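You operate a simulated robot arm through the tools that you are given. There is no shell and no other tool. Be economical: measure what you need, move in short steps, check, and stop when the job is done.

You run a simulated robot arm. Do the job below in one go: nothing can be reset, and whatever is moved stays where it is left.

Task
Drain the pivot tank and refill it to about 60 mm.
Fine: drain knob shut once it is empty, header pumped to FULL, then fill with the FILL lever, end within 5 mm and shut it.

Only the result counts: the job must be done as asked and must still hold three seconds after the hand-in. Knocking over, shifting, dropping, spilling or breaking anything else fails it.

Robot
A 6-joint arm with a two-finger gripper, hanging from a carriage that runs on a gantry, over the field with the corners [-1.028, 1.97], [-1.03, -0.13], [0.35, -0.131], [0.352, 1.969] (x, y) and turns from -397 to 290 degrees about z. Base frame: it is fixed where the carriage stands at the start and does not move with it; the origin is on the floor, on the carriage's upright axis, x ahead of it, y to its left, z up. Units: m, degrees, N and s.
With the tool pointing down near the work surface it reaches from about 0.1 to 0.54 m from the robot's upright axis, wherever it stands. Its first joint turns from -166.0 to 166.0 degrees. Places, roughly: blue fill lever [0.6, -0.3, 0.9]; brass counterweight [0.6, 0, 1.1]; green drain knob [0.5, 0, 0.9]; header tank [0.7, -0.2, 1]; pivot tank [0.6, 0.1, 0.9]; pump plunger [0.6, -0.4, 1]; red rider [0.6, 0.2, 1.1]; white fine-fill button [0.6, -0.2, 1]; yellow arm lock [0.6, 0.1, 1]. Payload 2.45 kg.
The tool frame sits at the grasp point between the pads (the TCP): z along the fingers, y along the line on which they close. The tips reach 0.026 m beyond it. The gripper opens to 0.096 m. The gripper's body begins 0.069 m behind the TCP.
Orientation is that of the tool frame in the base frame, as a unit quaternion [w, x, y, z]. With the fingers straight down and closing along the base's y, the tool's x points along the base's -x, its y along +y and its z along -z.

Tools
- The arm moves only by the tool nudge_tool. Its argument "rows" is a list of rows, each a list of 7 numbers: the shift along the base's x, y, z in mm, then the turn, a rotation vector about the base's x, y, z in degrees, then the gripper command, from -1 (shut) to 1 (fully open), values between in proportion. In form: [[dx, dy, dz, ax, ay, az, claw], ...]. A call has 1 to 20 rows; each row shifts and turns the commanded pose from where the row before left it. Rows are played at 5 a second. More than 0.05 m and 8.6 degrees between two rows, or a gripper value outside its range, and nothing of the call is played. A pose out of reach is approached as far as the arm can. The call stops where the force on the tool passes 40 N (or 10 N more than at its start, if that is more) or the arm is blocked; 0.2 s more then pass. The fingers move at their own pace and stop on an object; they squeeze with about 36 N. The grip force told is the motor's: it shows also when the fingers shut on nothing. Time passes only in rows, and 0.2 s behind the last, so rows that do not move let the fingers close. The reply holds the time, the measured pose of the TCP, the force on the tool along the base axes, the opening and the grip force, in the units named above and with some noise, with the torque about the TCP (base axes, N m) and any sound that the robot's microphone picked up.
- Cameras (640 x 400 px; columns grow to the right, rows downward): "scene" is now at [0.266, -0.0178, 1.7476]; the picture's right is [-0.24, -0.97, 0.00], its down [-0.84, 0.20, -0.50] and it looks along [0.49, -0.12, -0.87] (base axes); focal length 266 px, centre (320, 200). "wrist" rides on the gripper at [0.082, 0.003, -0.098] in the tool frame; the picture's right is [-0.04, 1.00, 0.00], its down [-0.73, -0.03, -0.68] and it looks along [-0.68, -0.03, 0.73] (tool axes); focal length 256 px, centre (320, 200). There is no depth. A picture from a camera that has moved, and an enlarged one, comes with that camera's place and axes in the base frame and with its lens.
- capture(camera): a new picture of that camera. No time passes.
- move_column(by): slides the trunk up (or, below 0, down) by that many m; the arm and the scene camera ride with it, the base frame stays. It gives what a move gives, with no picture.
- steer(legs): drives the robot by 1 to 6 legs, each [ahead, left, turn to the left] in m, m and degrees, along the robot's own axes; the way and the turn of a leg run together, so that a leg with both is an arc; at most 1.5 m and 180 degrees a leg. The arm and the cameras ride along, it lands a little off, and it stops where it bumps. It keeps to its track: a leg is cut to what the track allows. It gives what a move gives.
- aim_head(pan, tilt): turns the head with the scene camera to pan (to the left, within 155 degrees either way) and tilt (down, from -29 to 69), counted from straight ahead of the robot. It gives what a move gives.
- close_up(camera, box): a new picture of the part [left, top, right, bottom] of that camera's present view, enlarged. No time passes.
- hand_in(): hands the job in; it is judged then, once.

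Go step by step. Nothing tells you exact positions but the pictures and the camera data: compare them with the known pose of the tool, close in by small moves and look again before you grip or let go. The budget is 120 turns and 78 pictures, counting those below and the enlarged ones. Unless the task says otherwise, let go and move clear before handing in, and close with one line.

The tools are called after ">>>" as a command line: name --pt "numbers of a row" for each row, then --argument value for the rest, lists and objects as JSON in quotes. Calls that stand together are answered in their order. nudge_tool: Moves the arm, as the interface text tells. Its arguments: {"type":"object","properties":{"rows":{"type":"array"}},"required":["rows"]} The other tools are called the same way: move_column (by) slides the trunk up or down; steer (legs) drives the base; aim_head (pan, tilt) turns the head that bears the scene camera; capture (camera) takes a picture; close_up (camera, box) takes an enlarged picture of a part of a camera's view; hand_in () hands the job in.

At the start:

```text
clock: 0.0
eef_pos: [0.3916, -0.2947, 1.0004]
tool_rot: [-0.001, 0.0, 1.0, 0.001]
ft_force: [0.5, 0.1, -0.2]
ft_torque: [0.02, 0.01, 0.02]
finger_gap: 0.0963
grip_force: 0.0
trunk travel left (down, up): [-0.475, 0.127]
robot x, y, heading: [-0.0034, -0.0016, -0.2]
head pan, tilt: [-13.6, 60.0]
```

scene: 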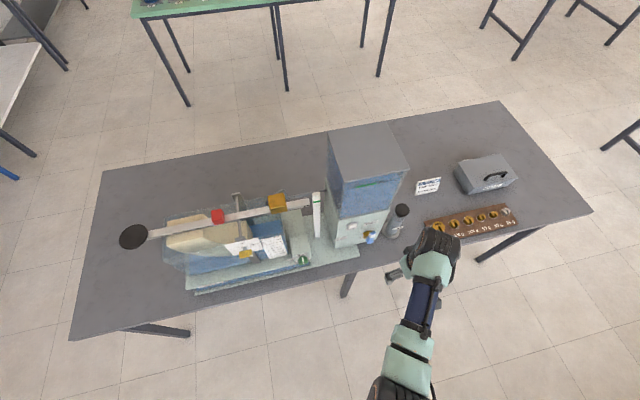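
wrist: 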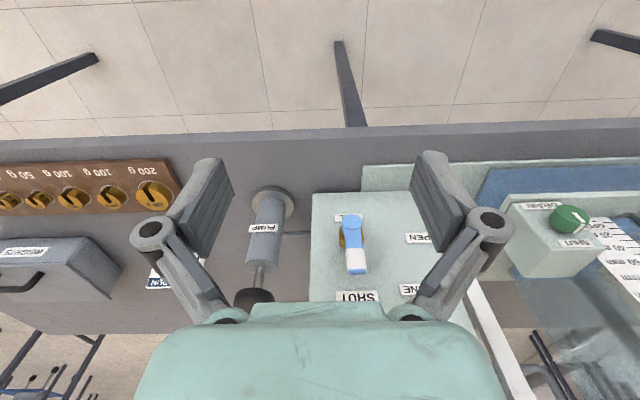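

I see the hydrostatic bench with the pivot tank on the left, and the header, pump and levers on the right. I'll look closer at the labels first.

>>> close_up --camera "scene" --box '[110, 160, 330, 300]'

>>> close_up --camera "scene" --box '[300, 120, 460, 270]'

>>> close_up --camera "wrist" --box '[220, 160, 480, 320]'

>>> close_up --camera "wrist" --box '[480, 160, 640, 320]'

```text
2.86 times, centred on (220, 230) of scene
camera zoom: at [0.266, -0.0178, 1.7476], right [-0.24, -0.97, 0.0], down [-0.84, 0.2, -0.5], along [0.49, -0.12, -0.87], focal length 761 px, centre (606, 114)
```

zoom: 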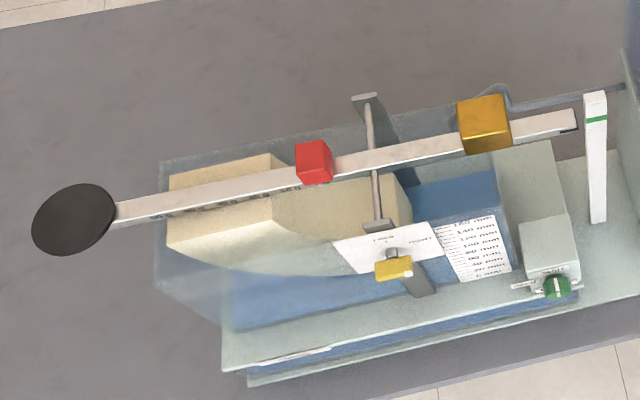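

```text
2.67 times, centred on (380, 195) of scene
camera zoom: at [0.266, -0.0178, 1.7476], right [-0.24, -0.97, 0.0], down [-0.84, 0.2, -0.5], along [0.49, -0.12, -0.87], focal length 710 px, centre (160, 213)
```

zoom: 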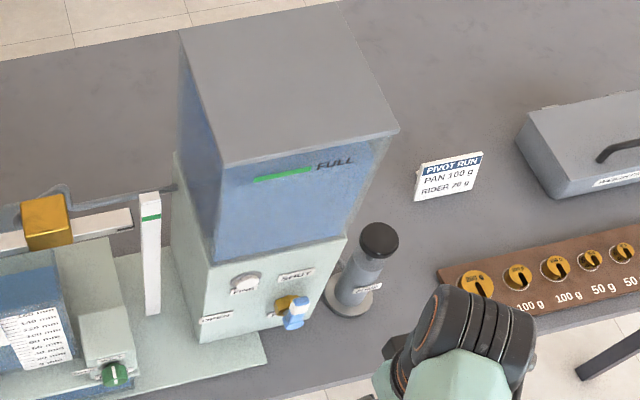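

```text
2.46 times, centred on (350, 240) of wrist
camera zoom: at [0.312, -0.2916, 1.0983], right [0.04, 1.0, 0.0], down [0.73, -0.03, 0.68], along [0.68, -0.03, -0.73], focal length 630 px, centre (246, 102)
```

zoom: 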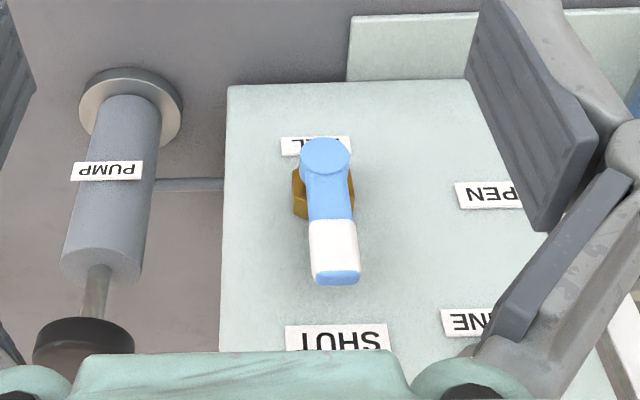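

```text
2.50 times, centred on (560, 240) of wrist
camera zoom: at [0.312, -0.2916, 1.0983], right [0.04, 1.0, 0.0], down [0.73, -0.03, 0.68], along [0.68, -0.03, -0.73], focal length 640 px, centre (-280, 100)
```

zoom: 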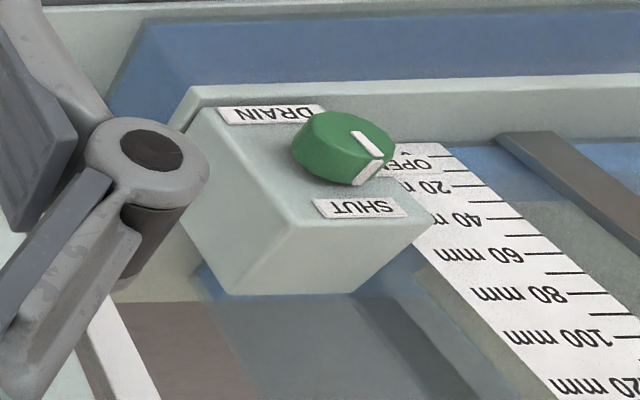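

The knob sits near (0.53, -0.03, 0.90), with its axis facing -x and the pointer now on SHUT. OPEN is to its left (+y). The fill lever tip is near (0.556, -0.262, 0.93). I'll bring the tool level, pointing +x, in front of the knob.

>>> nudge_tool --pt "0 24 -6 0 -8.2 0 0" --pt "0 24 -9 0 -8.2 0 0" --pt "0 24 -9 0 -8.2 0 0" --pt "0 24 -9 0 -8.2 0 0" --pt "0 24 -9 0 -8.2 0 0" --pt "0 24 -9 0 -8.2 0 0" --pt "0 24 -9 0 -8.2 0 0" --pt "0 24 -9 0 -8.2 0 0" --pt "0 24 -9 0 -8.2 0 0" --pt "0 24 -9 0 -8.2 0 0" --pt "0 24 -9 0 -8.0 0 0" --pt "0 0 0 0 0 0 0"

>>> capture --camera "wrist"

>>> capture --camera "scene"

```text
clock: 2.6
eef_pos: [0.3893, -0.0348, 0.906]
tool_rot: [0.707, -0.002, 0.707, 0.001]
ft_force: [0.5, 0.7, -0.2]
ft_torque: [0.01, 0.01, -0.01]
finger_gap: 0.0481
grip_force: 0.0
out of reach, approached as far as the arm can: row 11
trunk travel left (down, up): [-0.475, 0.127]
robot x, y, heading: [0.0012, -0.0004, 0.1]
head pan, tilt: [-13.6, 60.0]
```

```text
71 pictures are left
camera wrist: at [0.2933, -0.034, 0.8244], right [0.0, 1.0, 0.04], down [-0.68, -0.03, 0.73], along [0.73, -0.02, 0.68], focal length 256 px, centre (320, 200)
```

wrist: 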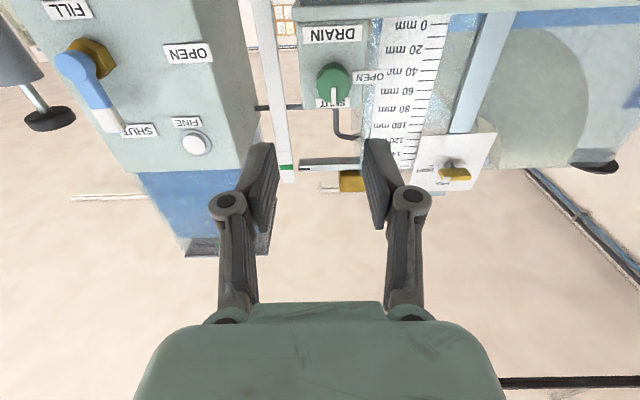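

```text
70 pictures are left
camera scene: at [0.266, -0.0178, 1.7476], right [-0.24, -0.97, 0.0], down [-0.84, 0.2, -0.5], along [0.49, -0.12, -0.87], focal length 266 px, centre (320, 200)
```

scene: 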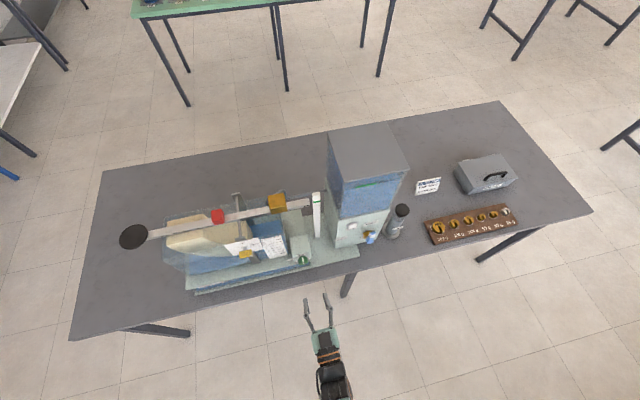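

The view from here is good: the knob pointer is up at SHUT and OPEN is toward +y. I put the knob at about (0.53, -0.025, 0.902), so I'll approach it straight ahead.

>>> nudge_tool --pt "20 5 -2 0 0 0 0.05" --pt "20 5 -2 0 0 0 0.05" --pt "20 0 0 0 0 0 0.05" --pt "20 0 0 0 0 0 0.05" --pt "5 0 0 0 0 0 0.05" --pt "0 0 0 0 0 0 0.05"

>>> capture --camera "wrist"

>>> close_up --camera "scene" --box '[250, 220, 370, 300]'

```text
clock: 4.0
eef_pos: [0.457, -0.0521, 0.9107]
tool_rot: [0.707, -0.003, 0.708, 0.003]
ft_force: [-0.6, 0.4, -0.1]
ft_torque: [0.01, 0.0, 0.0]
finger_gap: 0.0501
grip_force: 0.1
out of reach, approached as far as the arm can: row 1, 2, 3, 4
trunk travel left (down, up): [-0.475, 0.127]
robot x, y, heading: [0.0022, 0.0012, 0.0]
head pan, tilt: [-13.6, 60.0]
```

```text
69 pictures are left
camera wrist: at [0.3596, -0.0491, 0.8307], right [-0.01, 1.0, 0.04], down [-0.68, -0.03, 0.73], along [0.74, -0.02, 0.68], focal length 256 px, centre (320, 200)
```

wrist: 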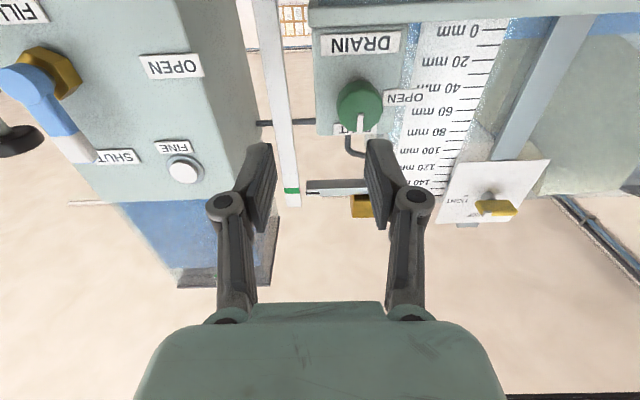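

```text
5.00 times, centred on (310, 260) of scene
camera zoom: at [0.266, -0.0178, 1.7476], right [-0.24, -0.97, 0.0], down [-0.84, 0.2, -0.5], along [0.49, -0.12, -0.87], focal length 1332 px, centre (370, -100)
```

zoom: 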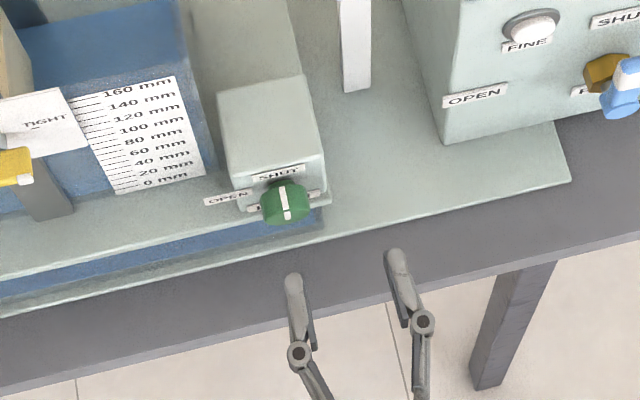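

The arm lost accuracy because the wrist is too close to its axis. I'll back the carriage off and reach out from there.

>>> steer --legs '[[-0.15, 0, 0]]'

>>> nudge_tool --pt "30 5 0 0 0 0 0.05" --pt "30 5 0 0 0 0 0.05" --pt "30 5 0 0 0 0 0.05" --pt "30 5 0 0 0 0 0.05" --pt "20 5 0 0 0 0 0.05" --pt "0 0 0 0 0 0 0.05"

```text
clock: 5.4
eef_pos: [0.3081, -0.0514, 0.9127]
tool_rot: [0.706, -0.002, 0.708, 0.002]
ft_force: [-0.4, -0.3, -0.7]
ft_torque: [-0.01, 0.0, 0.01]
finger_gap: 0.0504
grip_force: 0.0
trunk travel left (down, up): [-0.475, 0.127]
robot x, y, heading: [-0.1517, -0.0036, -0.0]
head pan, tilt: [-13.6, 60.0]
```

```text
clock: 6.8
eef_pos: [0.4153, -0.061, 0.961]
tool_rot: [0.706, -0.005, 0.709, 0.005]
ft_force: [0.2, 0.0, 0.5]
ft_torque: [0.01, 0.06, -0.02]
finger_gap: 0.0503
grip_force: 0.1
out of reach, approached as far as the arm can: row 1, 2, 3, 4, 5
trunk travel left (down, up): [-0.475, 0.127]
robot x, y, heading: [-0.1455, 0.0033, 0.2]
head pan, tilt: [-13.6, 60.0]
```

Extending pushed the tool upward, so the shoulder is too high for a level tool. I'll retreat, raise the tool, and then lower the trunk.

>>> nudge_tool --pt "-30 0 30 0 0 0 0.05" --pt "-30 5 40 0 0 0 0.05" --pt "0 5 40 0 0 0 0.05" --pt "0 0 0 0 0 0 0.05"

>>> move_column --by -0.16

>>> nudge_tool --pt "0 5 0 0 0 0 0.05" --pt "30 5 0 0 0 0 0.05" --pt "30 5 0 0 0 0 0.05" --pt "0 0 0 0 0 0 0.05"

```text
refused: row 2 steps farther than a row can; nothing moved
```

```text
clock: 8.6
eef_pos: [0.4136, -0.0616, 0.8025]
tool_rot: [0.706, -0.005, 0.709, 0.005]
ft_force: [-0.4, 0.0, 0.4]
ft_torque: [-0.02, 0.0, -0.01]
finger_gap: 0.0505
grip_force: 0.1
trunk travel left (down, up): [-0.315, 0.287]
robot x, y, heading: [-0.1502, -0.0008, -0.0]
head pan, tilt: [-13.6, 60.0]
```

```text
clock: 9.6
eef_pos: [0.4473, -0.0579, 0.8243]
tool_rot: [0.704, -0.007, 0.71, 0.007]
ft_force: [0.1, 1.2, 0.4]
ft_torque: [0.01, 0.02, -0.01]
finger_gap: 0.0502
grip_force: 0.1
out of reach, approached as far as the arm can: row 2, 3
trunk travel left (down, up): [-0.315, 0.287]
robot x, y, heading: [-0.1489, 0.0019, 0.2]
head pan, tilt: [-13.6, 60.0]
```

The lift was refused, but nothing was touched. I'll retreat and raise the tool now.

>>> nudge_tool --pt "-40 0 0 0 0 0 0.05" --pt "-20 0 25 0 0 0 0.05" --pt "0 0 30 0 0 0 0.05" --pt "0 0 30 0 0 0 0.05" --pt "0 0 0 0 0 0 0.05"

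>>> capture --camera "wrist"

>>> capture --camera "scene"

```text
clock: 10.8
eef_pos: [0.389, -0.0586, 0.9084]
tool_rot: [0.705, -0.004, 0.709, 0.004]
ft_force: [-1.0, 0.0, -0.3]
ft_torque: [-0.02, 0.03, 0.02]
finger_gap: 0.0505
grip_force: 0.0
trunk travel left (down, up): [-0.315, 0.287]
robot x, y, heading: [-0.1502, -0.002, 0.1]
head pan, tilt: [-13.6, 60.0]
```

```text
67 pictures are left
camera wrist: at [0.2907, -0.0559, 0.8276], right [-0.01, 1.0, 0.04], down [-0.67, -0.04, 0.74], along [0.74, -0.02, 0.67], focal length 256 px, centre (320, 200)
```

wrist: 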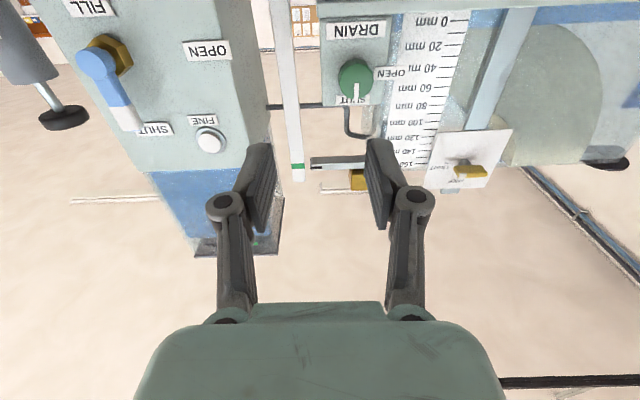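

```text
66 pictures are left
camera scene: at [0.1168, -0.0176, 1.5876], right [-0.23, -0.97, 0.0], down [-0.84, 0.2, -0.5], along [0.49, -0.12, -0.87], focal length 266 px, centre (320, 200)
```

scene: 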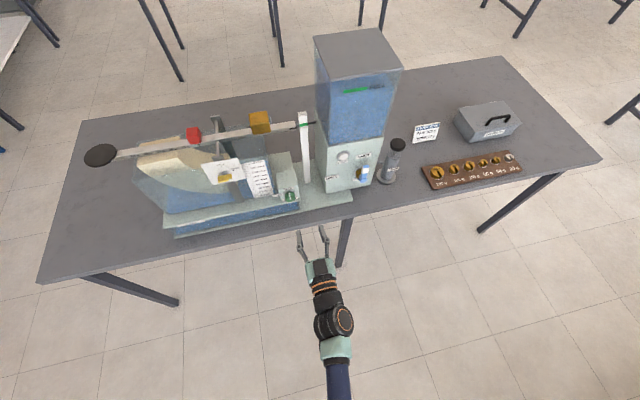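

The knob is confirmed at about (0.53, -0.025, 0.900). I'll align sideways, then drive the carriage forward 0.08 m.

>>> nudge_tool --pt "0 17 -4 0 0 0 0.05" --pt "0 17 -4 0 0 0 0.05" --pt "0 0 0 0 0 0 0.05"

>>> steer --legs '[[0.08, 0, 0]]'

>>> capture --camera "wrist"

>>> close_up --camera "scene" --box '[260, 180, 360, 260]'

```text
clock: 11.6
eef_pos: [0.3875, -0.0227, 0.902]
tool_rot: [0.706, -0.004, 0.708, 0.004]
ft_force: [1.0, -0.2, -0.5]
ft_torque: [0.03, 0.03, 0.03]
finger_gap: 0.0505
grip_force: 0.0
trunk travel left (down, up): [-0.315, 0.287]
robot x, y, heading: [-0.1449, -0.0008, 0.0]
head pan, tilt: [-13.6, 60.0]
```

```text
clock: 12.7
eef_pos: [0.4684, -0.0227, 0.9025]
tool_rot: [0.704, -0.005, 0.71, 0.005]
ft_force: [-0.3, -1.0, -0.7]
ft_torque: [0.01, 0.01, -0.01]
finger_gap: 0.0505
grip_force: 0.0
trunk travel left (down, up): [-0.315, 0.287]
robot x, y, heading: [-0.0691, 0.0005, 0.0]
head pan, tilt: [-13.6, 60.0]
```

```text
65 pictures are left
camera wrist: at [0.371, -0.0212, 0.8213], right [-0.01, 1.0, 0.04], down [-0.68, -0.04, 0.74], along [0.74, -0.02, 0.68], focal length 256 px, centre (320, 200)
```

wrist: 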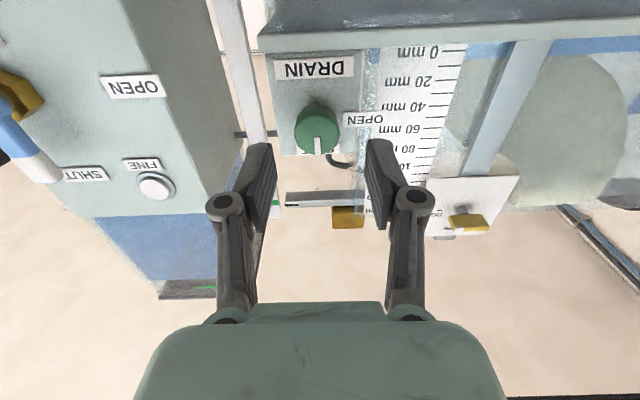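

```text
5.00 times, centred on (310, 220) of scene
camera zoom: at [0.1977, -0.0172, 1.5876], right [-0.23, -0.97, 0.0], down [-0.84, 0.2, -0.5], along [0.49, -0.12, -0.87], focal length 1332 px, centre (370, 100)
```

zoom: 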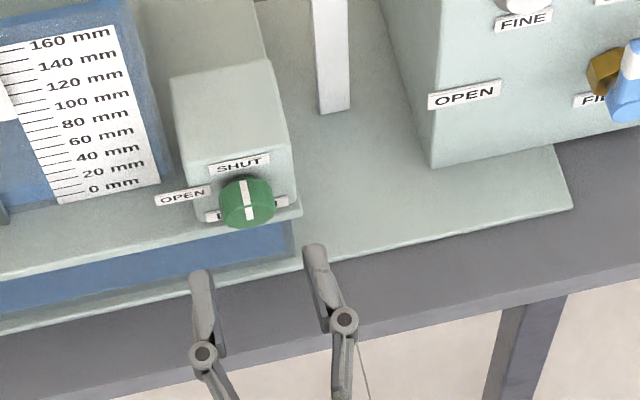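

Alignment is good to within about 2 mm. I'll advance 30 mm and look again.

>>> nudge_tool --pt "10 -2 -1 0 0 0 0.05" --pt "10 0 0 0 0 0 0.05" --pt "10 0 0 0 0 0 0.05" --pt "0 0 0 0 0 0 0.05"

>>> capture --camera "wrist"

>>> close_up --camera "scene" --box '[260, 180, 360, 260]'

```text
clock: 13.7
eef_pos: [0.4991, -0.0243, 0.9009]
tool_rot: [0.705, -0.005, 0.709, 0.006]
ft_force: [-0.1, 0.5, -0.4]
ft_torque: [-0.01, -0.02, 0.0]
finger_gap: 0.0506
grip_force: 0.1
trunk travel left (down, up): [-0.315, 0.287]
robot x, y, heading: [-0.0662, 0.0005, 0.2]
head pan, tilt: [-13.6, 60.0]
```

```text
63 pictures are left
camera wrist: at [0.4004, -0.0238, 0.8208], right [-0.01, 1.0, 0.04], down [-0.68, -0.04, 0.74], along [0.74, -0.02, 0.68], focal length 256 px, centre (320, 200)
```

wrist: 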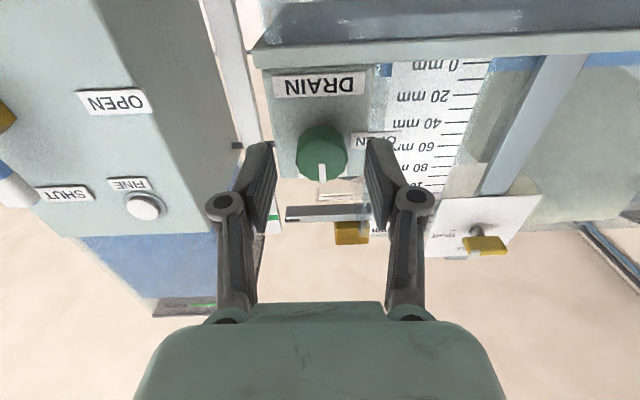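

```text
5.00 times, centred on (310, 220) of scene
camera zoom: at [0.1976, -0.0172, 1.5876], right [-0.23, -0.97, 0.0], down [-0.84, 0.2, -0.5], along [0.49, -0.12, -0.87], focal length 1332 px, centre (370, 100)
```

zoom: 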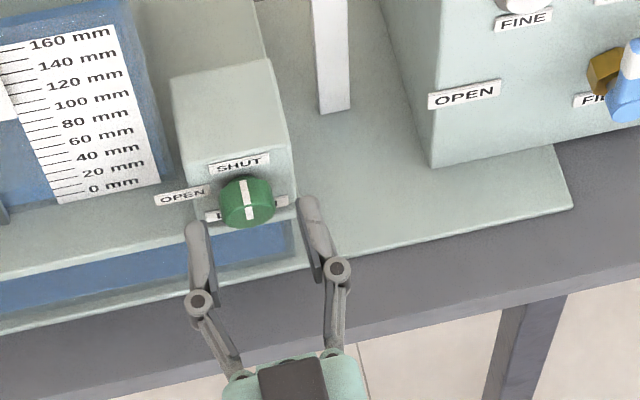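

The tips are level with the knob's front. I'll advance 14 mm more and close.

>>> nudge_tool --pt "7 0 0 0 0 0 0.05" --pt "7 0 0 0 0 0 0.05" --pt "0 0 0 0 0 0 -0.4" --pt "0 0 0 0 0 0 -0.6" --pt "0 0 0 0 0 0 -0.6"

>>> capture --camera "wrist"

```text
clock: 14.9
eef_pos: [0.5122, -0.0237, 0.9019]
tool_rot: [0.706, -0.005, 0.709, 0.005]
ft_force: [0.2, 2.2, -0.8]
ft_torque: [0.02, -0.07, 0.08]
finger_gap: 0.0295
grip_force: 45.5
trunk travel left (down, up): [-0.315, 0.287]
robot x, y, heading: [-0.069, 0.003, -0.1]
head pan, tilt: [-13.6, 60.0]
```

```text
61 pictures are left
camera wrist: at [0.4149, -0.0228, 0.8202], right [-0.01, 1.0, 0.04], down [-0.67, -0.04, 0.74], along [0.74, -0.02, 0.67], focal length 256 px, centre (320, 200)
```

wrist: 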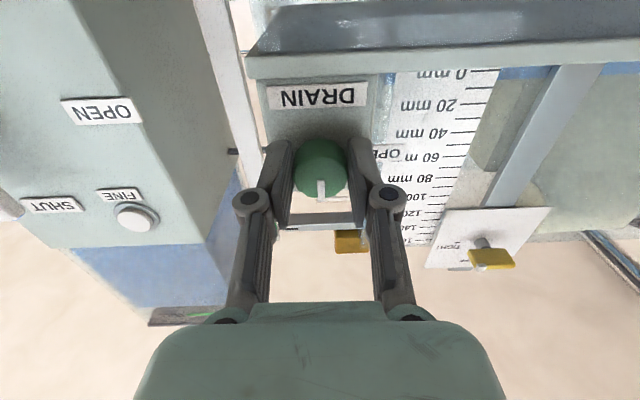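

The knob is gripped (29.5 mm). I'll turn it about -x by 45° first to check direction and room.

>>> nudge_tool --pt "0 0 0 -7.5 0 0 -0.6" --pt "0 0 0 -7.5 0 0 -0.6" --pt "0 0 0 -7.5 0 0 -0.6" --pt "0 0 0 -7.5 0 0 -0.6" --pt "0 0 0 -7.5 0 0 -0.6" --pt "0 0 0 -7.5 0 0 -0.6"

>>> capture --camera "wrist"

>>> close_up --camera "scene" --box '[260, 180, 360, 260]'

```text
clock: 15.9
eef_pos: [0.5082, -0.0241, 0.9107]
tool_rot: [0.681, -0.187, 0.689, -0.162]
ft_force: [9.4, 22.7, -13.1]
ft_torque: [0.19, -0.03, 0.33]
finger_gap: 0.036
grip_force: 12.2
out of reach, approached as far as the arm can: row 3, 4, 5
trunk travel left (down, up): [-0.315, 0.287]
robot x, y, heading: [-0.0674, 0.0019, 0.2]
head pan, tilt: [-13.6, 60.0]
stopped in row 5: the force on the tool passed its limit at 43 N (the readings are from after the stop); the commanded pose is now the measured one
```

```text
60 pictures are left
camera wrist: at [0.4107, -0.0644, 0.8394], right [-0.04, 0.9, -0.44], down [-0.67, 0.31, 0.67], along [0.74, 0.32, 0.59], focal length 256 px, centre (320, 200)
```

wrist: 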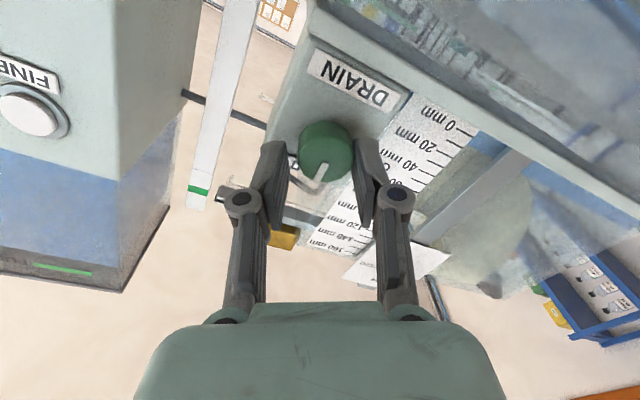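

```text
5.00 times, centred on (310, 220) of scene
camera zoom: at [0.1984, -0.0128, 1.5877], right [-0.23, -0.97, 0.0], down [-0.84, 0.2, -0.5], along [0.49, -0.11, -0.87], focal length 1332 px, centre (370, 100)
```

zoom: 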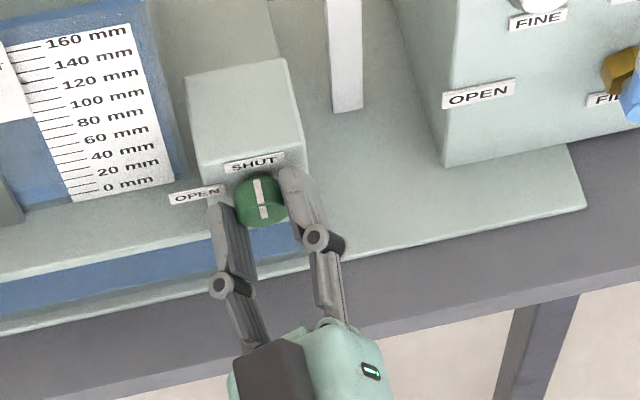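

The arm hit its reach limit and the grip slipped, while the knob looks unturned. I'll release, back off, lower the trunk further, and test the roll in free space.

>>> nudge_tool --pt "0 0 0 0 0 0 0.05" --pt "0 0 0 0 0 0 0.05" --pt "-25 0 0 0 0 0 0.05" --pt "-40 0 0 8 0 0 0.05" --pt "-30 0 0 8 0 0 0.05" --pt "-10 0 20 8 0 0 0.05" --pt "0 0 40 5 0 0 0.05" --pt "0 0 40 0 0 0 0.05" --pt "0 0 40 0 0 0 0.05" --pt "0 0 0 0 0 0 0.05"

>>> move_column --by -0.14

>>> nudge_tool --pt "0 0 0 0 0 0 0.05" --pt "0 0 0 -8 0 0 0.05" --pt "0 0 0 -8 0 0 0.05" --pt "0 0 0 -8 0 0 0.05" --pt "0 0 0 -8 0 0 0.05" --pt "0 0 0 -8 0 0 0.05" --pt "0 0 0 -8 0 0 0.05"

```text
clock: 18.1
eef_pos: [0.4015, -0.0321, 1.0531]
tool_rot: [0.705, -0.011, 0.709, 0.012]
ft_force: [-0.3, -0.1, 0.8]
ft_torque: [0.01, -0.02, -0.02]
finger_gap: 0.0503
grip_force: 0.1
trunk travel left (down, up): [-0.315, 0.287]
robot x, y, heading: [-0.0676, 0.0035, 0.3]
head pan, tilt: [-13.6, 60.0]
```

```text
clock: 19.8
eef_pos: [0.4017, -0.033, 0.9113]
tool_rot: [0.706, -0.011, 0.708, 0.012]
ft_force: [-0.2, 0.5, -0.1]
ft_torque: [0.0, -0.01, 0.02]
finger_gap: 0.0505
grip_force: 0.0
trunk travel left (down, up): [-0.175, 0.427]
robot x, y, heading: [-0.0678, -0.0033, 0.4]
head pan, tilt: [-13.6, 60.0]
```

```text
clock: 21.4
eef_pos: [0.4017, -0.0319, 0.9116]
tool_rot: [0.64, -0.297, 0.652, -0.279]
ft_force: [0.0, -0.2, 0.1]
ft_torque: [-0.03, 0.05, -0.01]
finger_gap: 0.0503
grip_force: 0.1
trunk travel left (down, up): [-0.175, 0.427]
robot x, y, heading: [-0.0664, 0.0023, 0.0]
head pan, tilt: [-13.6, 60.0]
```

Rolling works from this height. I'll test the full 90°, go back, then check that a forward position also rolls.

>>> nudge_tool --pt "0 0 0 -8 0 0 0.05" --pt "0 0 0 -8 0 0 0.05" --pt "0 0 0 -8 0 0 0.05" --pt "0 0 0 -8 0 0 0.05" --pt "0 0 0 -8 0 0 0.05" --pt "0 0 0 -4 0 0 0.05" --pt "0 0 0 0 0 0 0.05"

>>> capture --camera "wrist"

>>> capture --camera "scene"

```text
clock: 22.9
eef_pos: [0.4019, -0.0319, 0.9113]
tool_rot: [-0.482, 0.514, -0.5, 0.503]
ft_force: [0.0, 0.9, 0.8]
ft_torque: [0.02, 0.0, 0.0]
finger_gap: 0.0501
grip_force: 0.1
trunk travel left (down, up): [-0.175, 0.427]
robot x, y, heading: [-0.0687, 0.0006, 0.1]
head pan, tilt: [-13.6, 60.0]
```

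```text
58 pictures are left
camera wrist: at [0.3038, -0.1144, 0.9148], right [-0.03, 0.01, -1.0], down [-0.67, 0.74, 0.02], along [0.74, 0.67, -0.02], focal length 256 px, centre (320, 200)
```

wrist: 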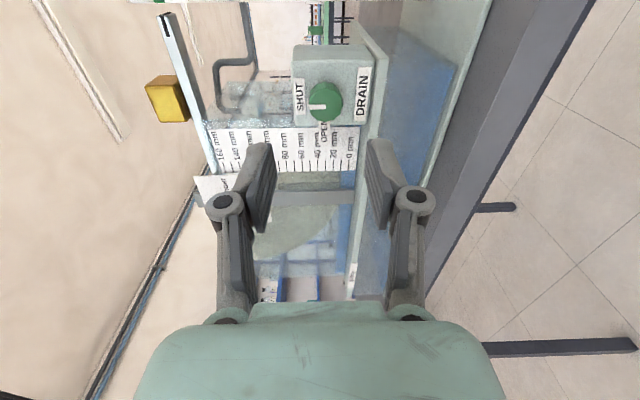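

```text
57 pictures are left
camera scene: at [0.1978, -0.0161, 1.4476], right [-0.23, -0.97, 0.0], down [-0.84, 0.2, -0.5], along [0.49, -0.12, -0.87], focal length 266 px, centre (320, 200)
```

scene: 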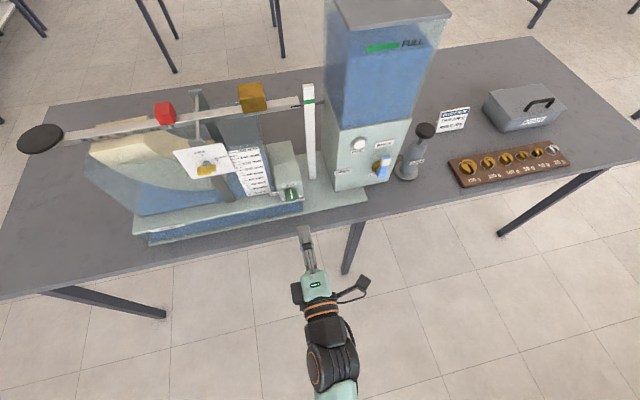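

The full 90° roll works here. I'll roll back, align to y=-0.025 and z=0.901, and drive forward.

>>> nudge_tool --pt "0 1 -1 8.4 0 0 0.05" --pt "0 1 -1 8.4 0 0 0.05" --pt "0 1 -1 8.4 0 0 0.05" --pt "0 1 -1 8.4 0 0 0.05" --pt "0 1 -1 8.4 0 0 0.05" --pt "0 1 -1 8.4 0 0 0.05" --pt "0 1 -1 8.4 0 0 0.05" --pt "0 0 -1 8.4 0 0 0.05" --pt "0 0 -1 8.4 0 0 0.05" --pt "0 0 -1 8.4 0 0 0.05" --pt "0 0 -1 6 0 0 0.05" --pt "0 0 0 0 0 0 0.05"

>>> steer --legs '[[0.095, 0, 0]]'

>>> capture --camera "wrist"

```text
clock: 25.6
eef_pos: [0.4011, -0.0259, 0.9011]
tool_rot: [0.705, -0.022, 0.709, -0.001]
ft_force: [0.5, -0.6, -0.5]
ft_torque: [-0.02, 0.02, 0.0]
finger_gap: 0.0502
grip_force: 0.0
trunk travel left (down, up): [-0.175, 0.427]
robot x, y, heading: [-0.0712, 0.0018, 0.1]
head pan, tilt: [-13.6, 60.0]
```

```text
clock: 26.7
eef_pos: [0.4968, -0.0242, 0.9012]
tool_rot: [0.705, -0.023, 0.708, 0.0]
ft_force: [-0.5, 0.2, -0.5]
ft_torque: [0.02, -0.03, -0.02]
finger_gap: 0.0503
grip_force: 0.2
trunk travel left (down, up): [-0.175, 0.427]
robot x, y, heading: [0.0256, 0.0007, 0.3]
head pan, tilt: [-13.6, 60.0]
```

```text
56 pictures are left
camera wrist: at [0.4004, -0.0277, 0.8209], right [-0.03, 1.0, 0.01], down [-0.67, -0.03, 0.74], along [0.74, 0.02, 0.68], focal length 256 px, centre (320, 200)
```

wrist: 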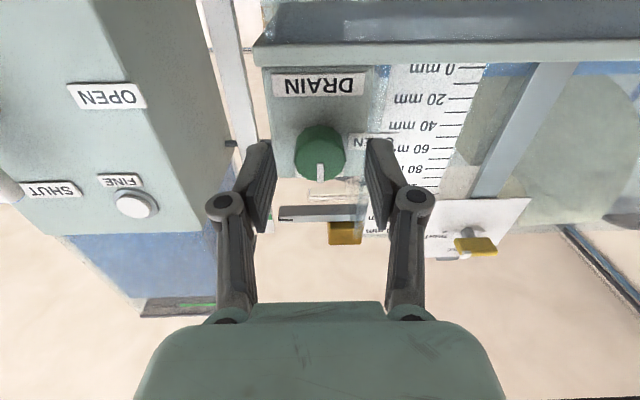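

The knob is centred between the fingers. I'll advance, grip, and turn.

>>> nudge_tool --pt "9 0 0 0 0 0 0.05" --pt "9 0 0 0 0 0 0.05" --pt "0 0 0 0 0 0 -0.4" --pt "0 0 0 0 0 0 -1" --pt "0 0 0 0 0 0 -1" --pt "0 0 0 -7.5 0 0 -1" --pt "0 0 0 -7.5 0 0 -1" --pt "0 0 0 -7.5 0 0 -1" --pt "0 0 0 -7.5 0 0 -1" --pt "0 0 0 -7.5 0 0 -1"

>>> close_up --camera "wrist" --box '[240, 60, 480, 260]'

```text
clock: 28.9
eef_pos: [0.5151, -0.0257, 0.9019]
tool_rot: [0.66, -0.249, 0.67, -0.23]
ft_force: [1.7, -3.3, -1.4]
ft_torque: [0.01, 0.37, -1.06]
finger_gap: 0.0296
grip_force: 44.8
trunk travel left (down, up): [-0.175, 0.427]
robot x, y, heading: [0.0265, -0.0002, 0.4]
head pan, tilt: [-13.6, 60.0]
```

```text
2.00 times, centred on (360, 160) of wrist
camera zoom: at [0.4178, -0.0779, 0.8396], right [-0.03, 0.8, -0.61], down [-0.67, 0.43, 0.6], along [0.74, 0.43, 0.52], focal length 512 px, centre (240, 280)
```

zoom: 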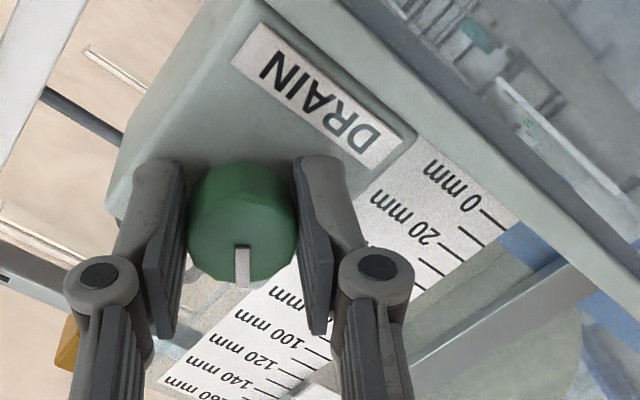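

The knob turns with the gripper: the pointer stays aligned with the tool. I'll continue to 90°.

>>> nudge_tool --pt "0 0 0 -7.5 0 0 -1" --pt "0 0 0 -7.5 0 0 -1" --pt "0 0 0 -7.5 0 0 -1" --pt "0 0 0 -7.5 0 0 -1" --pt "0 0 0 -7.5 0 0 -1" --pt "0 0 0 -7.5 0 0 -1" --pt "0 0 0 -7.5 0 0 -1" --pt "0 0 0 0 0 0 -1"

>>> capture --camera "wrist"

>>> close_up --camera "scene" --box '[70, 100, 330, 260]'

```text
clock: 30.7
eef_pos: [0.5166, -0.0265, 0.9034]
tool_rot: [-0.483, 0.514, -0.498, 0.505]
ft_force: [-8.4, -7.2, 26.7]
ft_torque: [0.32, -0.72, 0.37]
finger_gap: 0.0295
grip_force: 45.0
trunk travel left (down, up): [-0.175, 0.427]
robot x, y, heading: [0.0284, 0.0024, 0.3]
head pan, tilt: [-13.6, 60.0]
```

```text
54 pictures are left
camera wrist: at [0.4177, -0.1076, 0.9064], right [-0.02, 0.0, -1.0], down [-0.67, 0.74, 0.02], along [0.74, 0.67, -0.02], focal length 256 px, centre (320, 200)
```

wrist: 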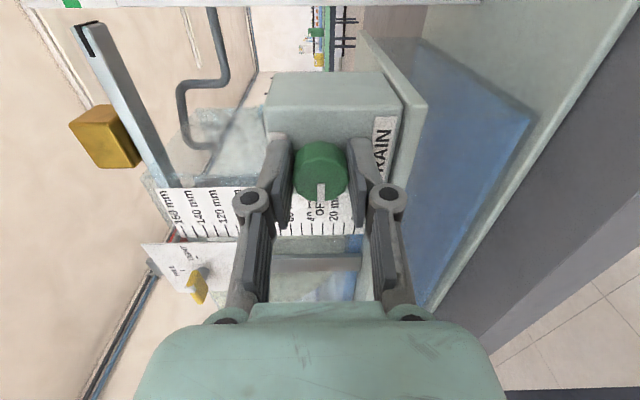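

```text
2.46 times, centred on (200, 180) of scene
camera zoom: at [0.294, -0.0164, 1.4479], right [-0.23, -0.97, 0.0], down [-0.84, 0.2, -0.5], along [0.49, -0.12, -0.87], focal length 656 px, centre (615, 249)
```

zoom: 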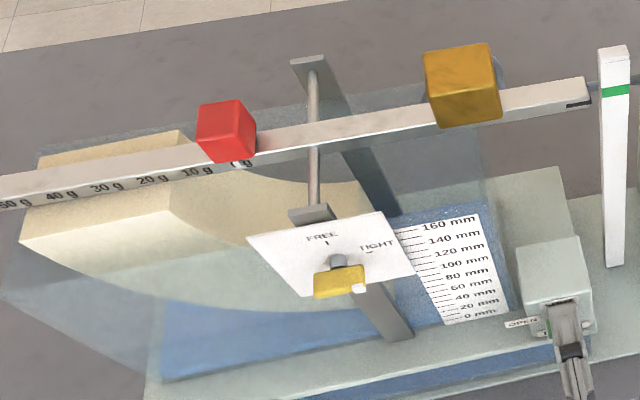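

The knob is at OPEN. I'll hold here and let time pass while watching the level.

>>> nudge_tool --pt "0 0 0 0 0 0 -1" --pt "0 0 0 0 0 0 -1" --pt "0 0 0 0 0 0 -1" --pt "0 0 0 0 0 0 -1" --pt "0 0 0 0 0 0 -1" --pt "0 0 0 0 0 0 -1" --pt "0 0 0 0 0 0 -1" --pt "0 0 0 0 0 0 -1" --pt "0 0 0 0 0 0 -1" --pt "0 0 0 0 0 0 -1" --pt "0 0 0 0 0 0 -1" --pt "0 0 0 0 0 0 -1" --pt "0 0 0 0 0 0 -1" --pt "0 0 0 0 0 0 -1" --pt "0 0 0 0 0 0 -1" --pt "0 0 0 0 0 0 -1" --pt "0 0 0 0 0 0 -1" --pt "0 0 0 0 0 0 -1" --pt "0 0 0 0 0 0 -1" --pt "0 0 0 0 0 0 -1"

>>> close_up --camera "scene" --box '[70, 100, 330, 260]'

>>> capture --camera "wrist"

```text
clock: 34.9
eef_pos: [0.515, -0.0265, 0.9037]
tool_rot: [-0.484, 0.514, -0.498, 0.504]
ft_force: [-8.8, -6.8, 27.7]
ft_torque: [0.06, -0.73, -0.18]
finger_gap: 0.0296
grip_force: 44.9
trunk travel left (down, up): [-0.175, 0.427]
robot x, y, heading: [0.0264, 0.0015, 0.3]
head pan, tilt: [-13.6, 60.0]
```

```text
2.46 times, centred on (200, 180) of scene
camera zoom: at [0.2942, -0.0164, 1.4478], right [-0.23, -0.97, 0.0], down [-0.84, 0.2, -0.5], along [0.49, -0.12, -0.87], focal length 656 px, centre (615, 249)
```

zoom: 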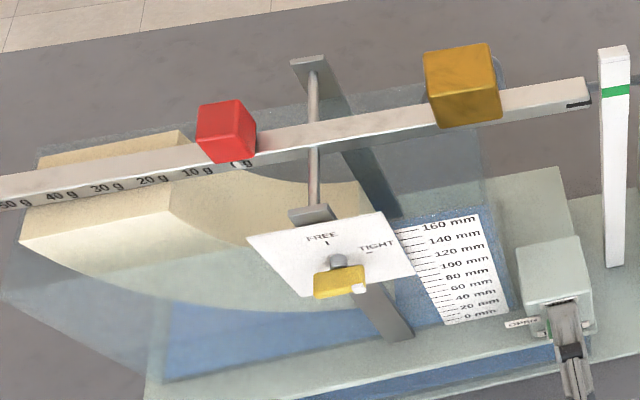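

```text
51 pictures are left
camera wrist: at [0.4178, -0.1076, 0.9062], right [-0.02, 0.01, -1.0], down [-0.67, 0.74, 0.02], along [0.74, 0.67, -0.01], focal length 256 px, centre (320, 200)
```

wrist: 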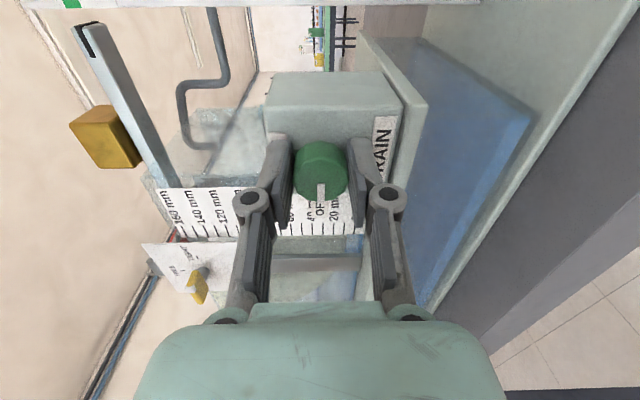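

The level isn't clear from here. The wrist camera already looks horizontally, so I'll release and back straight out for a proper view of the tank.

>>> nudge_tool --pt "0 0 0 0 0 0 0.05" --pt "0 0 0 0 0 0 0.05" --pt "-30 0 0 0 0 0 0.05" --pt "-30 0 0 0 0 0 0.05" --pt "-30 0 0 0 0 0 0.05" --pt "-20 -20 0 0 0 0 0.05" --pt "0 0 0 0 0 0 0.05"

>>> capture --camera "wrist"

```text
clock: 36.5
eef_pos: [0.4063, -0.044, 0.9014]
tool_rot: [-0.482, 0.515, -0.501, 0.501]
ft_force: [0.8, 0.2, 0.0]
ft_torque: [0.03, 0.0, 0.01]
finger_gap: 0.0503
grip_force: 0.2
trunk travel left (down, up): [-0.175, 0.427]
robot x, y, heading: [0.0276, -0.0012, 0.3]
head pan, tilt: [-13.6, 60.0]
```

```text
50 pictures are left
camera wrist: at [0.3083, -0.1259, 0.9041], right [-0.03, 0.01, -1.0], down [-0.67, 0.74, 0.03], along [0.74, 0.67, -0.02], focal length 256 px, centre (320, 200)
```

wrist: 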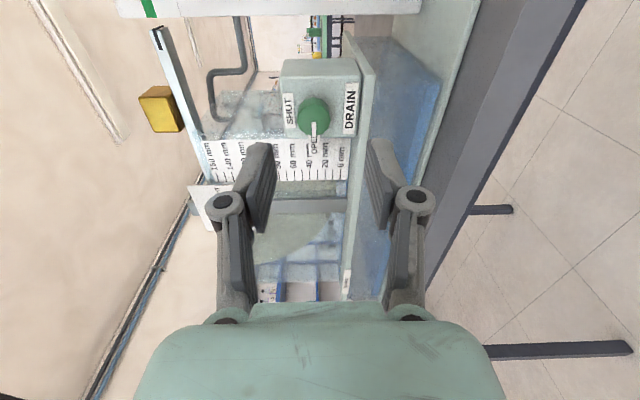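

>>> close_up --camera "wrist" --box '[180, 80, 400, 310]'

```text
1.74 times, centred on (290, 195) of wrist
camera zoom: at [0.3083, -0.1259, 0.9041], right [-0.03, 0.01, -1.0], down [-0.67, 0.74, 0.03], along [0.74, 0.67, -0.02], focal length 445 px, centre (372, 209)
```

zoom: 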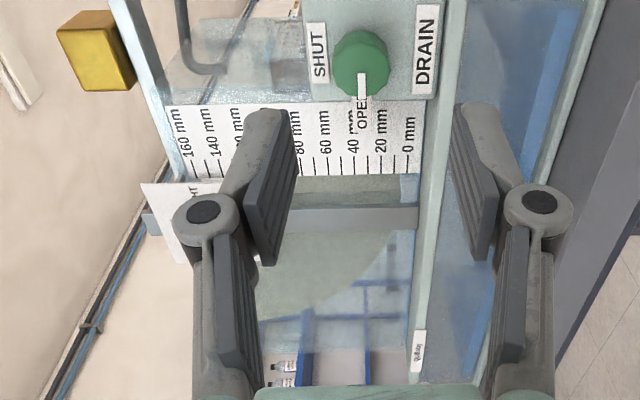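

The frame is cluttered, so I'll unroll and pitch the tool 43° down. That makes the wrist camera look level at the tank from the front.

>>> nudge_tool --pt "0 12 2 8.4 0 0 0" --pt "0 12 2 8.4 0 0 0" --pt "0 12 2 8.4 0 0 0" --pt "0 12 2 8.4 0 0 0" --pt "0 12 2 8.4 0 0 0" --pt "0 12 2 8.4 0 0 0" --pt "0 12 1 8.4 0 0 0" --pt "0 12 0 8.4 0 0 0" --pt "0 6 0 8.4 0 0 0" --pt "0 0 0 8.4 0 0 0" --pt "0 0 0 7 0 0 0" --pt "0 0 0 0 8.5 0 0" --pt "0 0 0 0 8.5 0 0" --pt "0 0 0 0 8.5 0 0" --pt "0 0 0 0 8.5 0 0" --pt "0 0 0 0 8.5 0 0" --pt "0 0 0 0 0 0 0"

>>> capture --camera "wrist"

```text
clock: 40.1
eef_pos: [0.4049, 0.0574, 0.9148]
tool_rot: [0.4, -0.014, 0.917, 0.011]
ft_force: [-0.6, -0.1, 0.7]
ft_torque: [-0.04, 0.0, 0.0]
finger_gap: 0.048
grip_force: 0.0
trunk travel left (down, up): [-0.175, 0.427]
robot x, y, heading: [0.0275, -0.0012, 0.4]
head pan, tilt: [-13.6, 60.0]
```

```text
48 pictures are left
camera wrist: at [0.2787, 0.0559, 0.9218], right [-0.01, 1.0, 0.04], down [0.0, -0.04, 1.0], along [1.0, 0.01, 0.0], focal length 256 px, centre (320, 200)
```

wrist: 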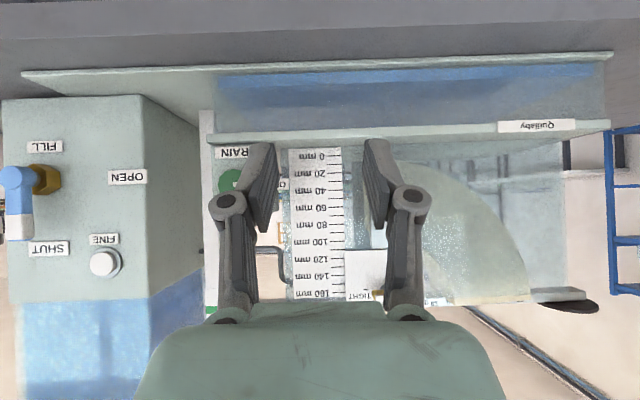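

>>> close_up --camera "wrist" --box '[200, 50, 460, 230]'

>>> close_up --camera "wrist" --box '[390, 50, 640, 230]'

```text
2.22 times, centred on (330, 140) of wrist
camera zoom: at [0.2787, 0.0559, 0.9218], right [-0.01, 1.0, 0.04], down [0.0, -0.04, 1.0], along [1.0, 0.01, 0.0], focal length 569 px, centre (298, 333)
```

zoom: 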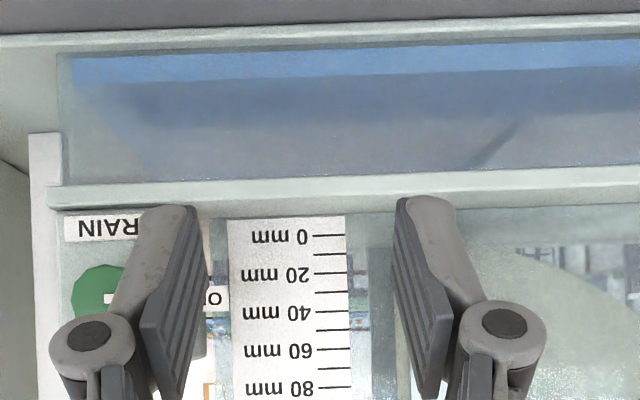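

```text
2.22 times, centred on (515, 140) of wrist
camera zoom: at [0.2787, 0.0559, 0.9218], right [-0.01, 1.0, 0.04], down [0.0, -0.04, 1.0], along [1.0, 0.01, 0.0], focal length 569 px, centre (-113, 333)
```

zoom: 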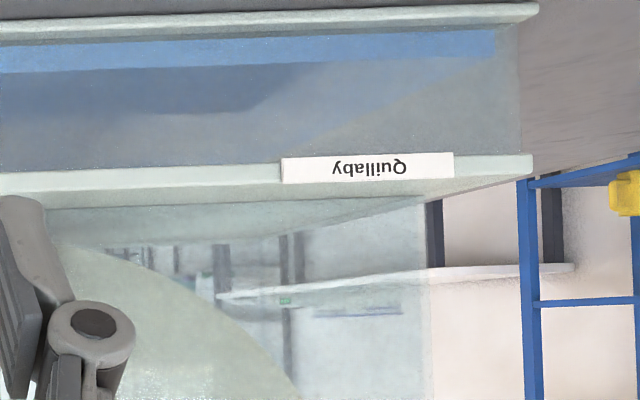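

The tank looks empty behind the scale, and the sump below holds the water. I'll confirm from above.

>>> close_up --camera "scene" --box '[40, 80, 350, 280]'

```text
2.00 times, centred on (195, 180) of scene
camera zoom: at [0.2939, -0.0154, 1.4476], right [-0.23, -0.97, 0.0], down [-0.84, 0.2, -0.5], along [0.49, -0.12, -0.87], focal length 533 px, centre (570, 240)
```

zoom: 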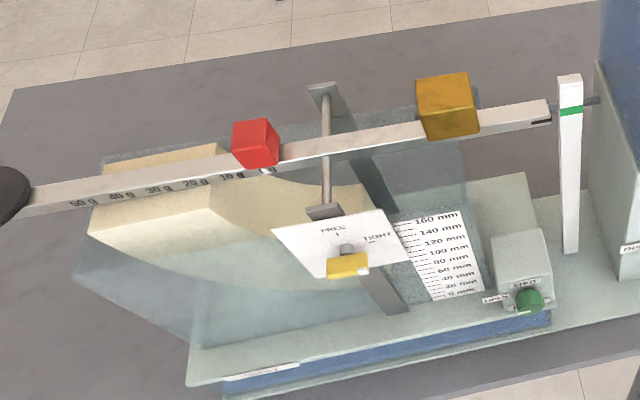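

The tank is empty. Now I'll return to the rolled pose in front of the knob to shut it.

>>> nudge_tool --pt "0 -8 -1 0 -8.5 0 0.05" --pt "0 -8 -1 0 -8.5 0 0.05" --pt "0 -8 -1 0 -8.5 0 0.05" --pt "0 -8 -1 0 -8.5 0 0.05" --pt "0 -8 -1 0 -8.5 0 0.05" --pt "0 -8 -1 -8.4 0 0 0.05" --pt "0 -8 -1 -8.4 0 0 0.05" --pt "0 -8 -1 -8.4 0 0 0.05" --pt "0 -8 -1 -8.4 0 0 0.05" --pt "0 -8 -1 -8.4 0 0 0.05" --pt "0 -2 -1 -8.4 0 0 0.05" --pt "0 0 -1 -8.4 0 0 0.05" --pt "0 0 0 -8.4 0 0 0.05" --pt "0 0 0 -8.4 0 0 0.05" --pt "0 0 0 -8.4 0 0 0.05" --pt "0 0 0 -5 0 0 0.05" --pt "0 0 0 0 0 0 0.05"

>>> capture --camera "wrist"

```text
clock: 43.7
eef_pos: [0.4052, -0.0254, 0.9031]
tool_rot: [0.491, -0.507, 0.509, -0.493]
ft_force: [-0.5, 0.0, -0.7]
ft_torque: [-0.01, -0.02, 0.0]
finger_gap: 0.0506
grip_force: 0.0
trunk travel left (down, up): [-0.175, 0.427]
robot x, y, heading: [0.0282, 0.0016, 0.2]
head pan, tilt: [-13.6, 60.0]
```

```text
44 pictures are left
camera wrist: at [0.3081, -0.1064, 0.9023], right [-0.03, 0.04, -1.0], down [-0.67, 0.74, 0.05], along [0.74, 0.68, 0.0], focal length 256 px, centre (320, 200)
```

wrist: 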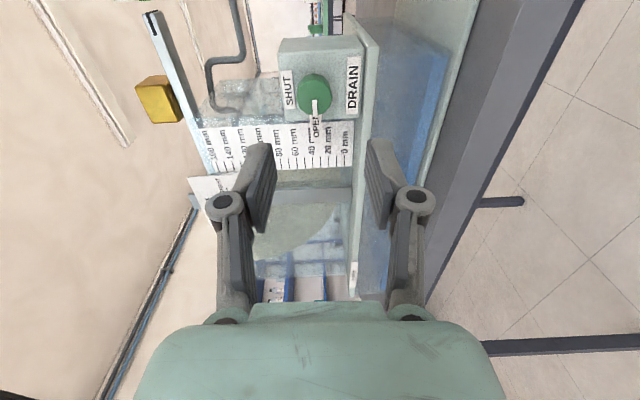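

Aligned. I'll approach with a slightly narrower opening (40 mm) to clear the ledge, then grip and turn back by 90°.

>>> nudge_tool --pt "25 0 0 0 0 0 -0.17" --pt "25 0 0 0 0 0 -0.17" --pt "25 0 -1 0 0 0 -0.17" --pt "15 0 0 0 0 0 -0.17" --pt "10 0 0 0 0 0 -0.17" --pt "10 0 0 0 0 0 -0.17" --pt "0 0 0 0 0 0 -1" --pt "0 0 0 0 0 0 -1" --pt "0 0 0 0 0 0 -1"

```text
clock: 45.7
eef_pos: [0.5174, -0.024, 0.9026]
tool_rot: [0.493, -0.505, 0.508, -0.494]
ft_force: [-6.6, 0.6, 19.5]
ft_torque: [0.01, -0.72, 0.02]
finger_gap: 0.0298
grip_force: 45.0
trunk travel left (down, up): [-0.175, 0.427]
robot x, y, heading: [0.0277, 0.005, 0.1]
head pan, tilt: [-13.6, 60.0]
```

>>> nudge_tool --pt "0 0 0 7.5 0 0 -1" --pt "0 0 0 7.5 0 0 -1" --pt "0 0 0 7.5 0 0 -1" --pt "0 0 0 7.5 0 0 -1" --pt "0 0 0 7.5 0 0 -1" --pt "0 0 0 7.5 0 0 -1" --pt "0 0 0 7.5 0 0 -1" --pt "0 0 0 7.5 0 0 -1" --pt "0 0 0 7.5 0 0 -1" --pt "0 0 0 7.5 0 0 -1" --pt "0 0 0 7.5 0 0 -1" --pt "0 0 0 7.5 0 0 -1" --pt "0 0 0 2 0 0 -1" --pt "0 0 0 0 0 0 -1"

>>> capture --camera "wrist"

```text
clock: 48.7
eef_pos: [0.5166, -0.0246, 0.9014]
tool_rot: [0.705, 0.002, 0.708, 0.025]
ft_force: [2.8, -0.3, 12.9]
ft_torque: [-0.13, -0.36, -0.51]
finger_gap: 0.0298
grip_force: 45.2
trunk travel left (down, up): [-0.175, 0.427]
robot x, y, heading: [0.0293, 0.0024, 0.3]
head pan, tilt: [-13.6, 60.0]
```

```text
43 pictures are left
camera wrist: at [0.4192, -0.0218, 0.8209], right [-0.03, 1.0, 0.08], down [-0.67, -0.08, 0.73], along [0.74, -0.03, 0.67], focal length 256 px, centre (320, 200)
```

wrist: 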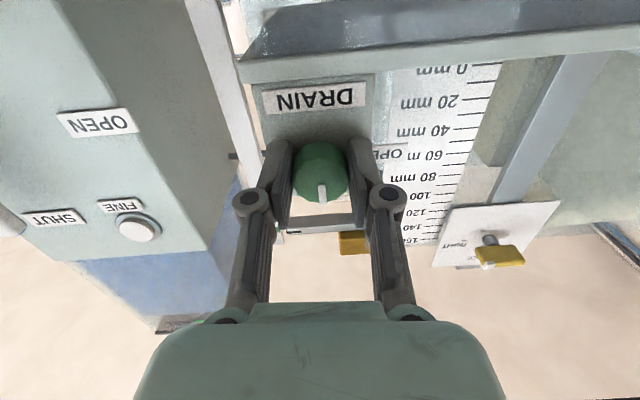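

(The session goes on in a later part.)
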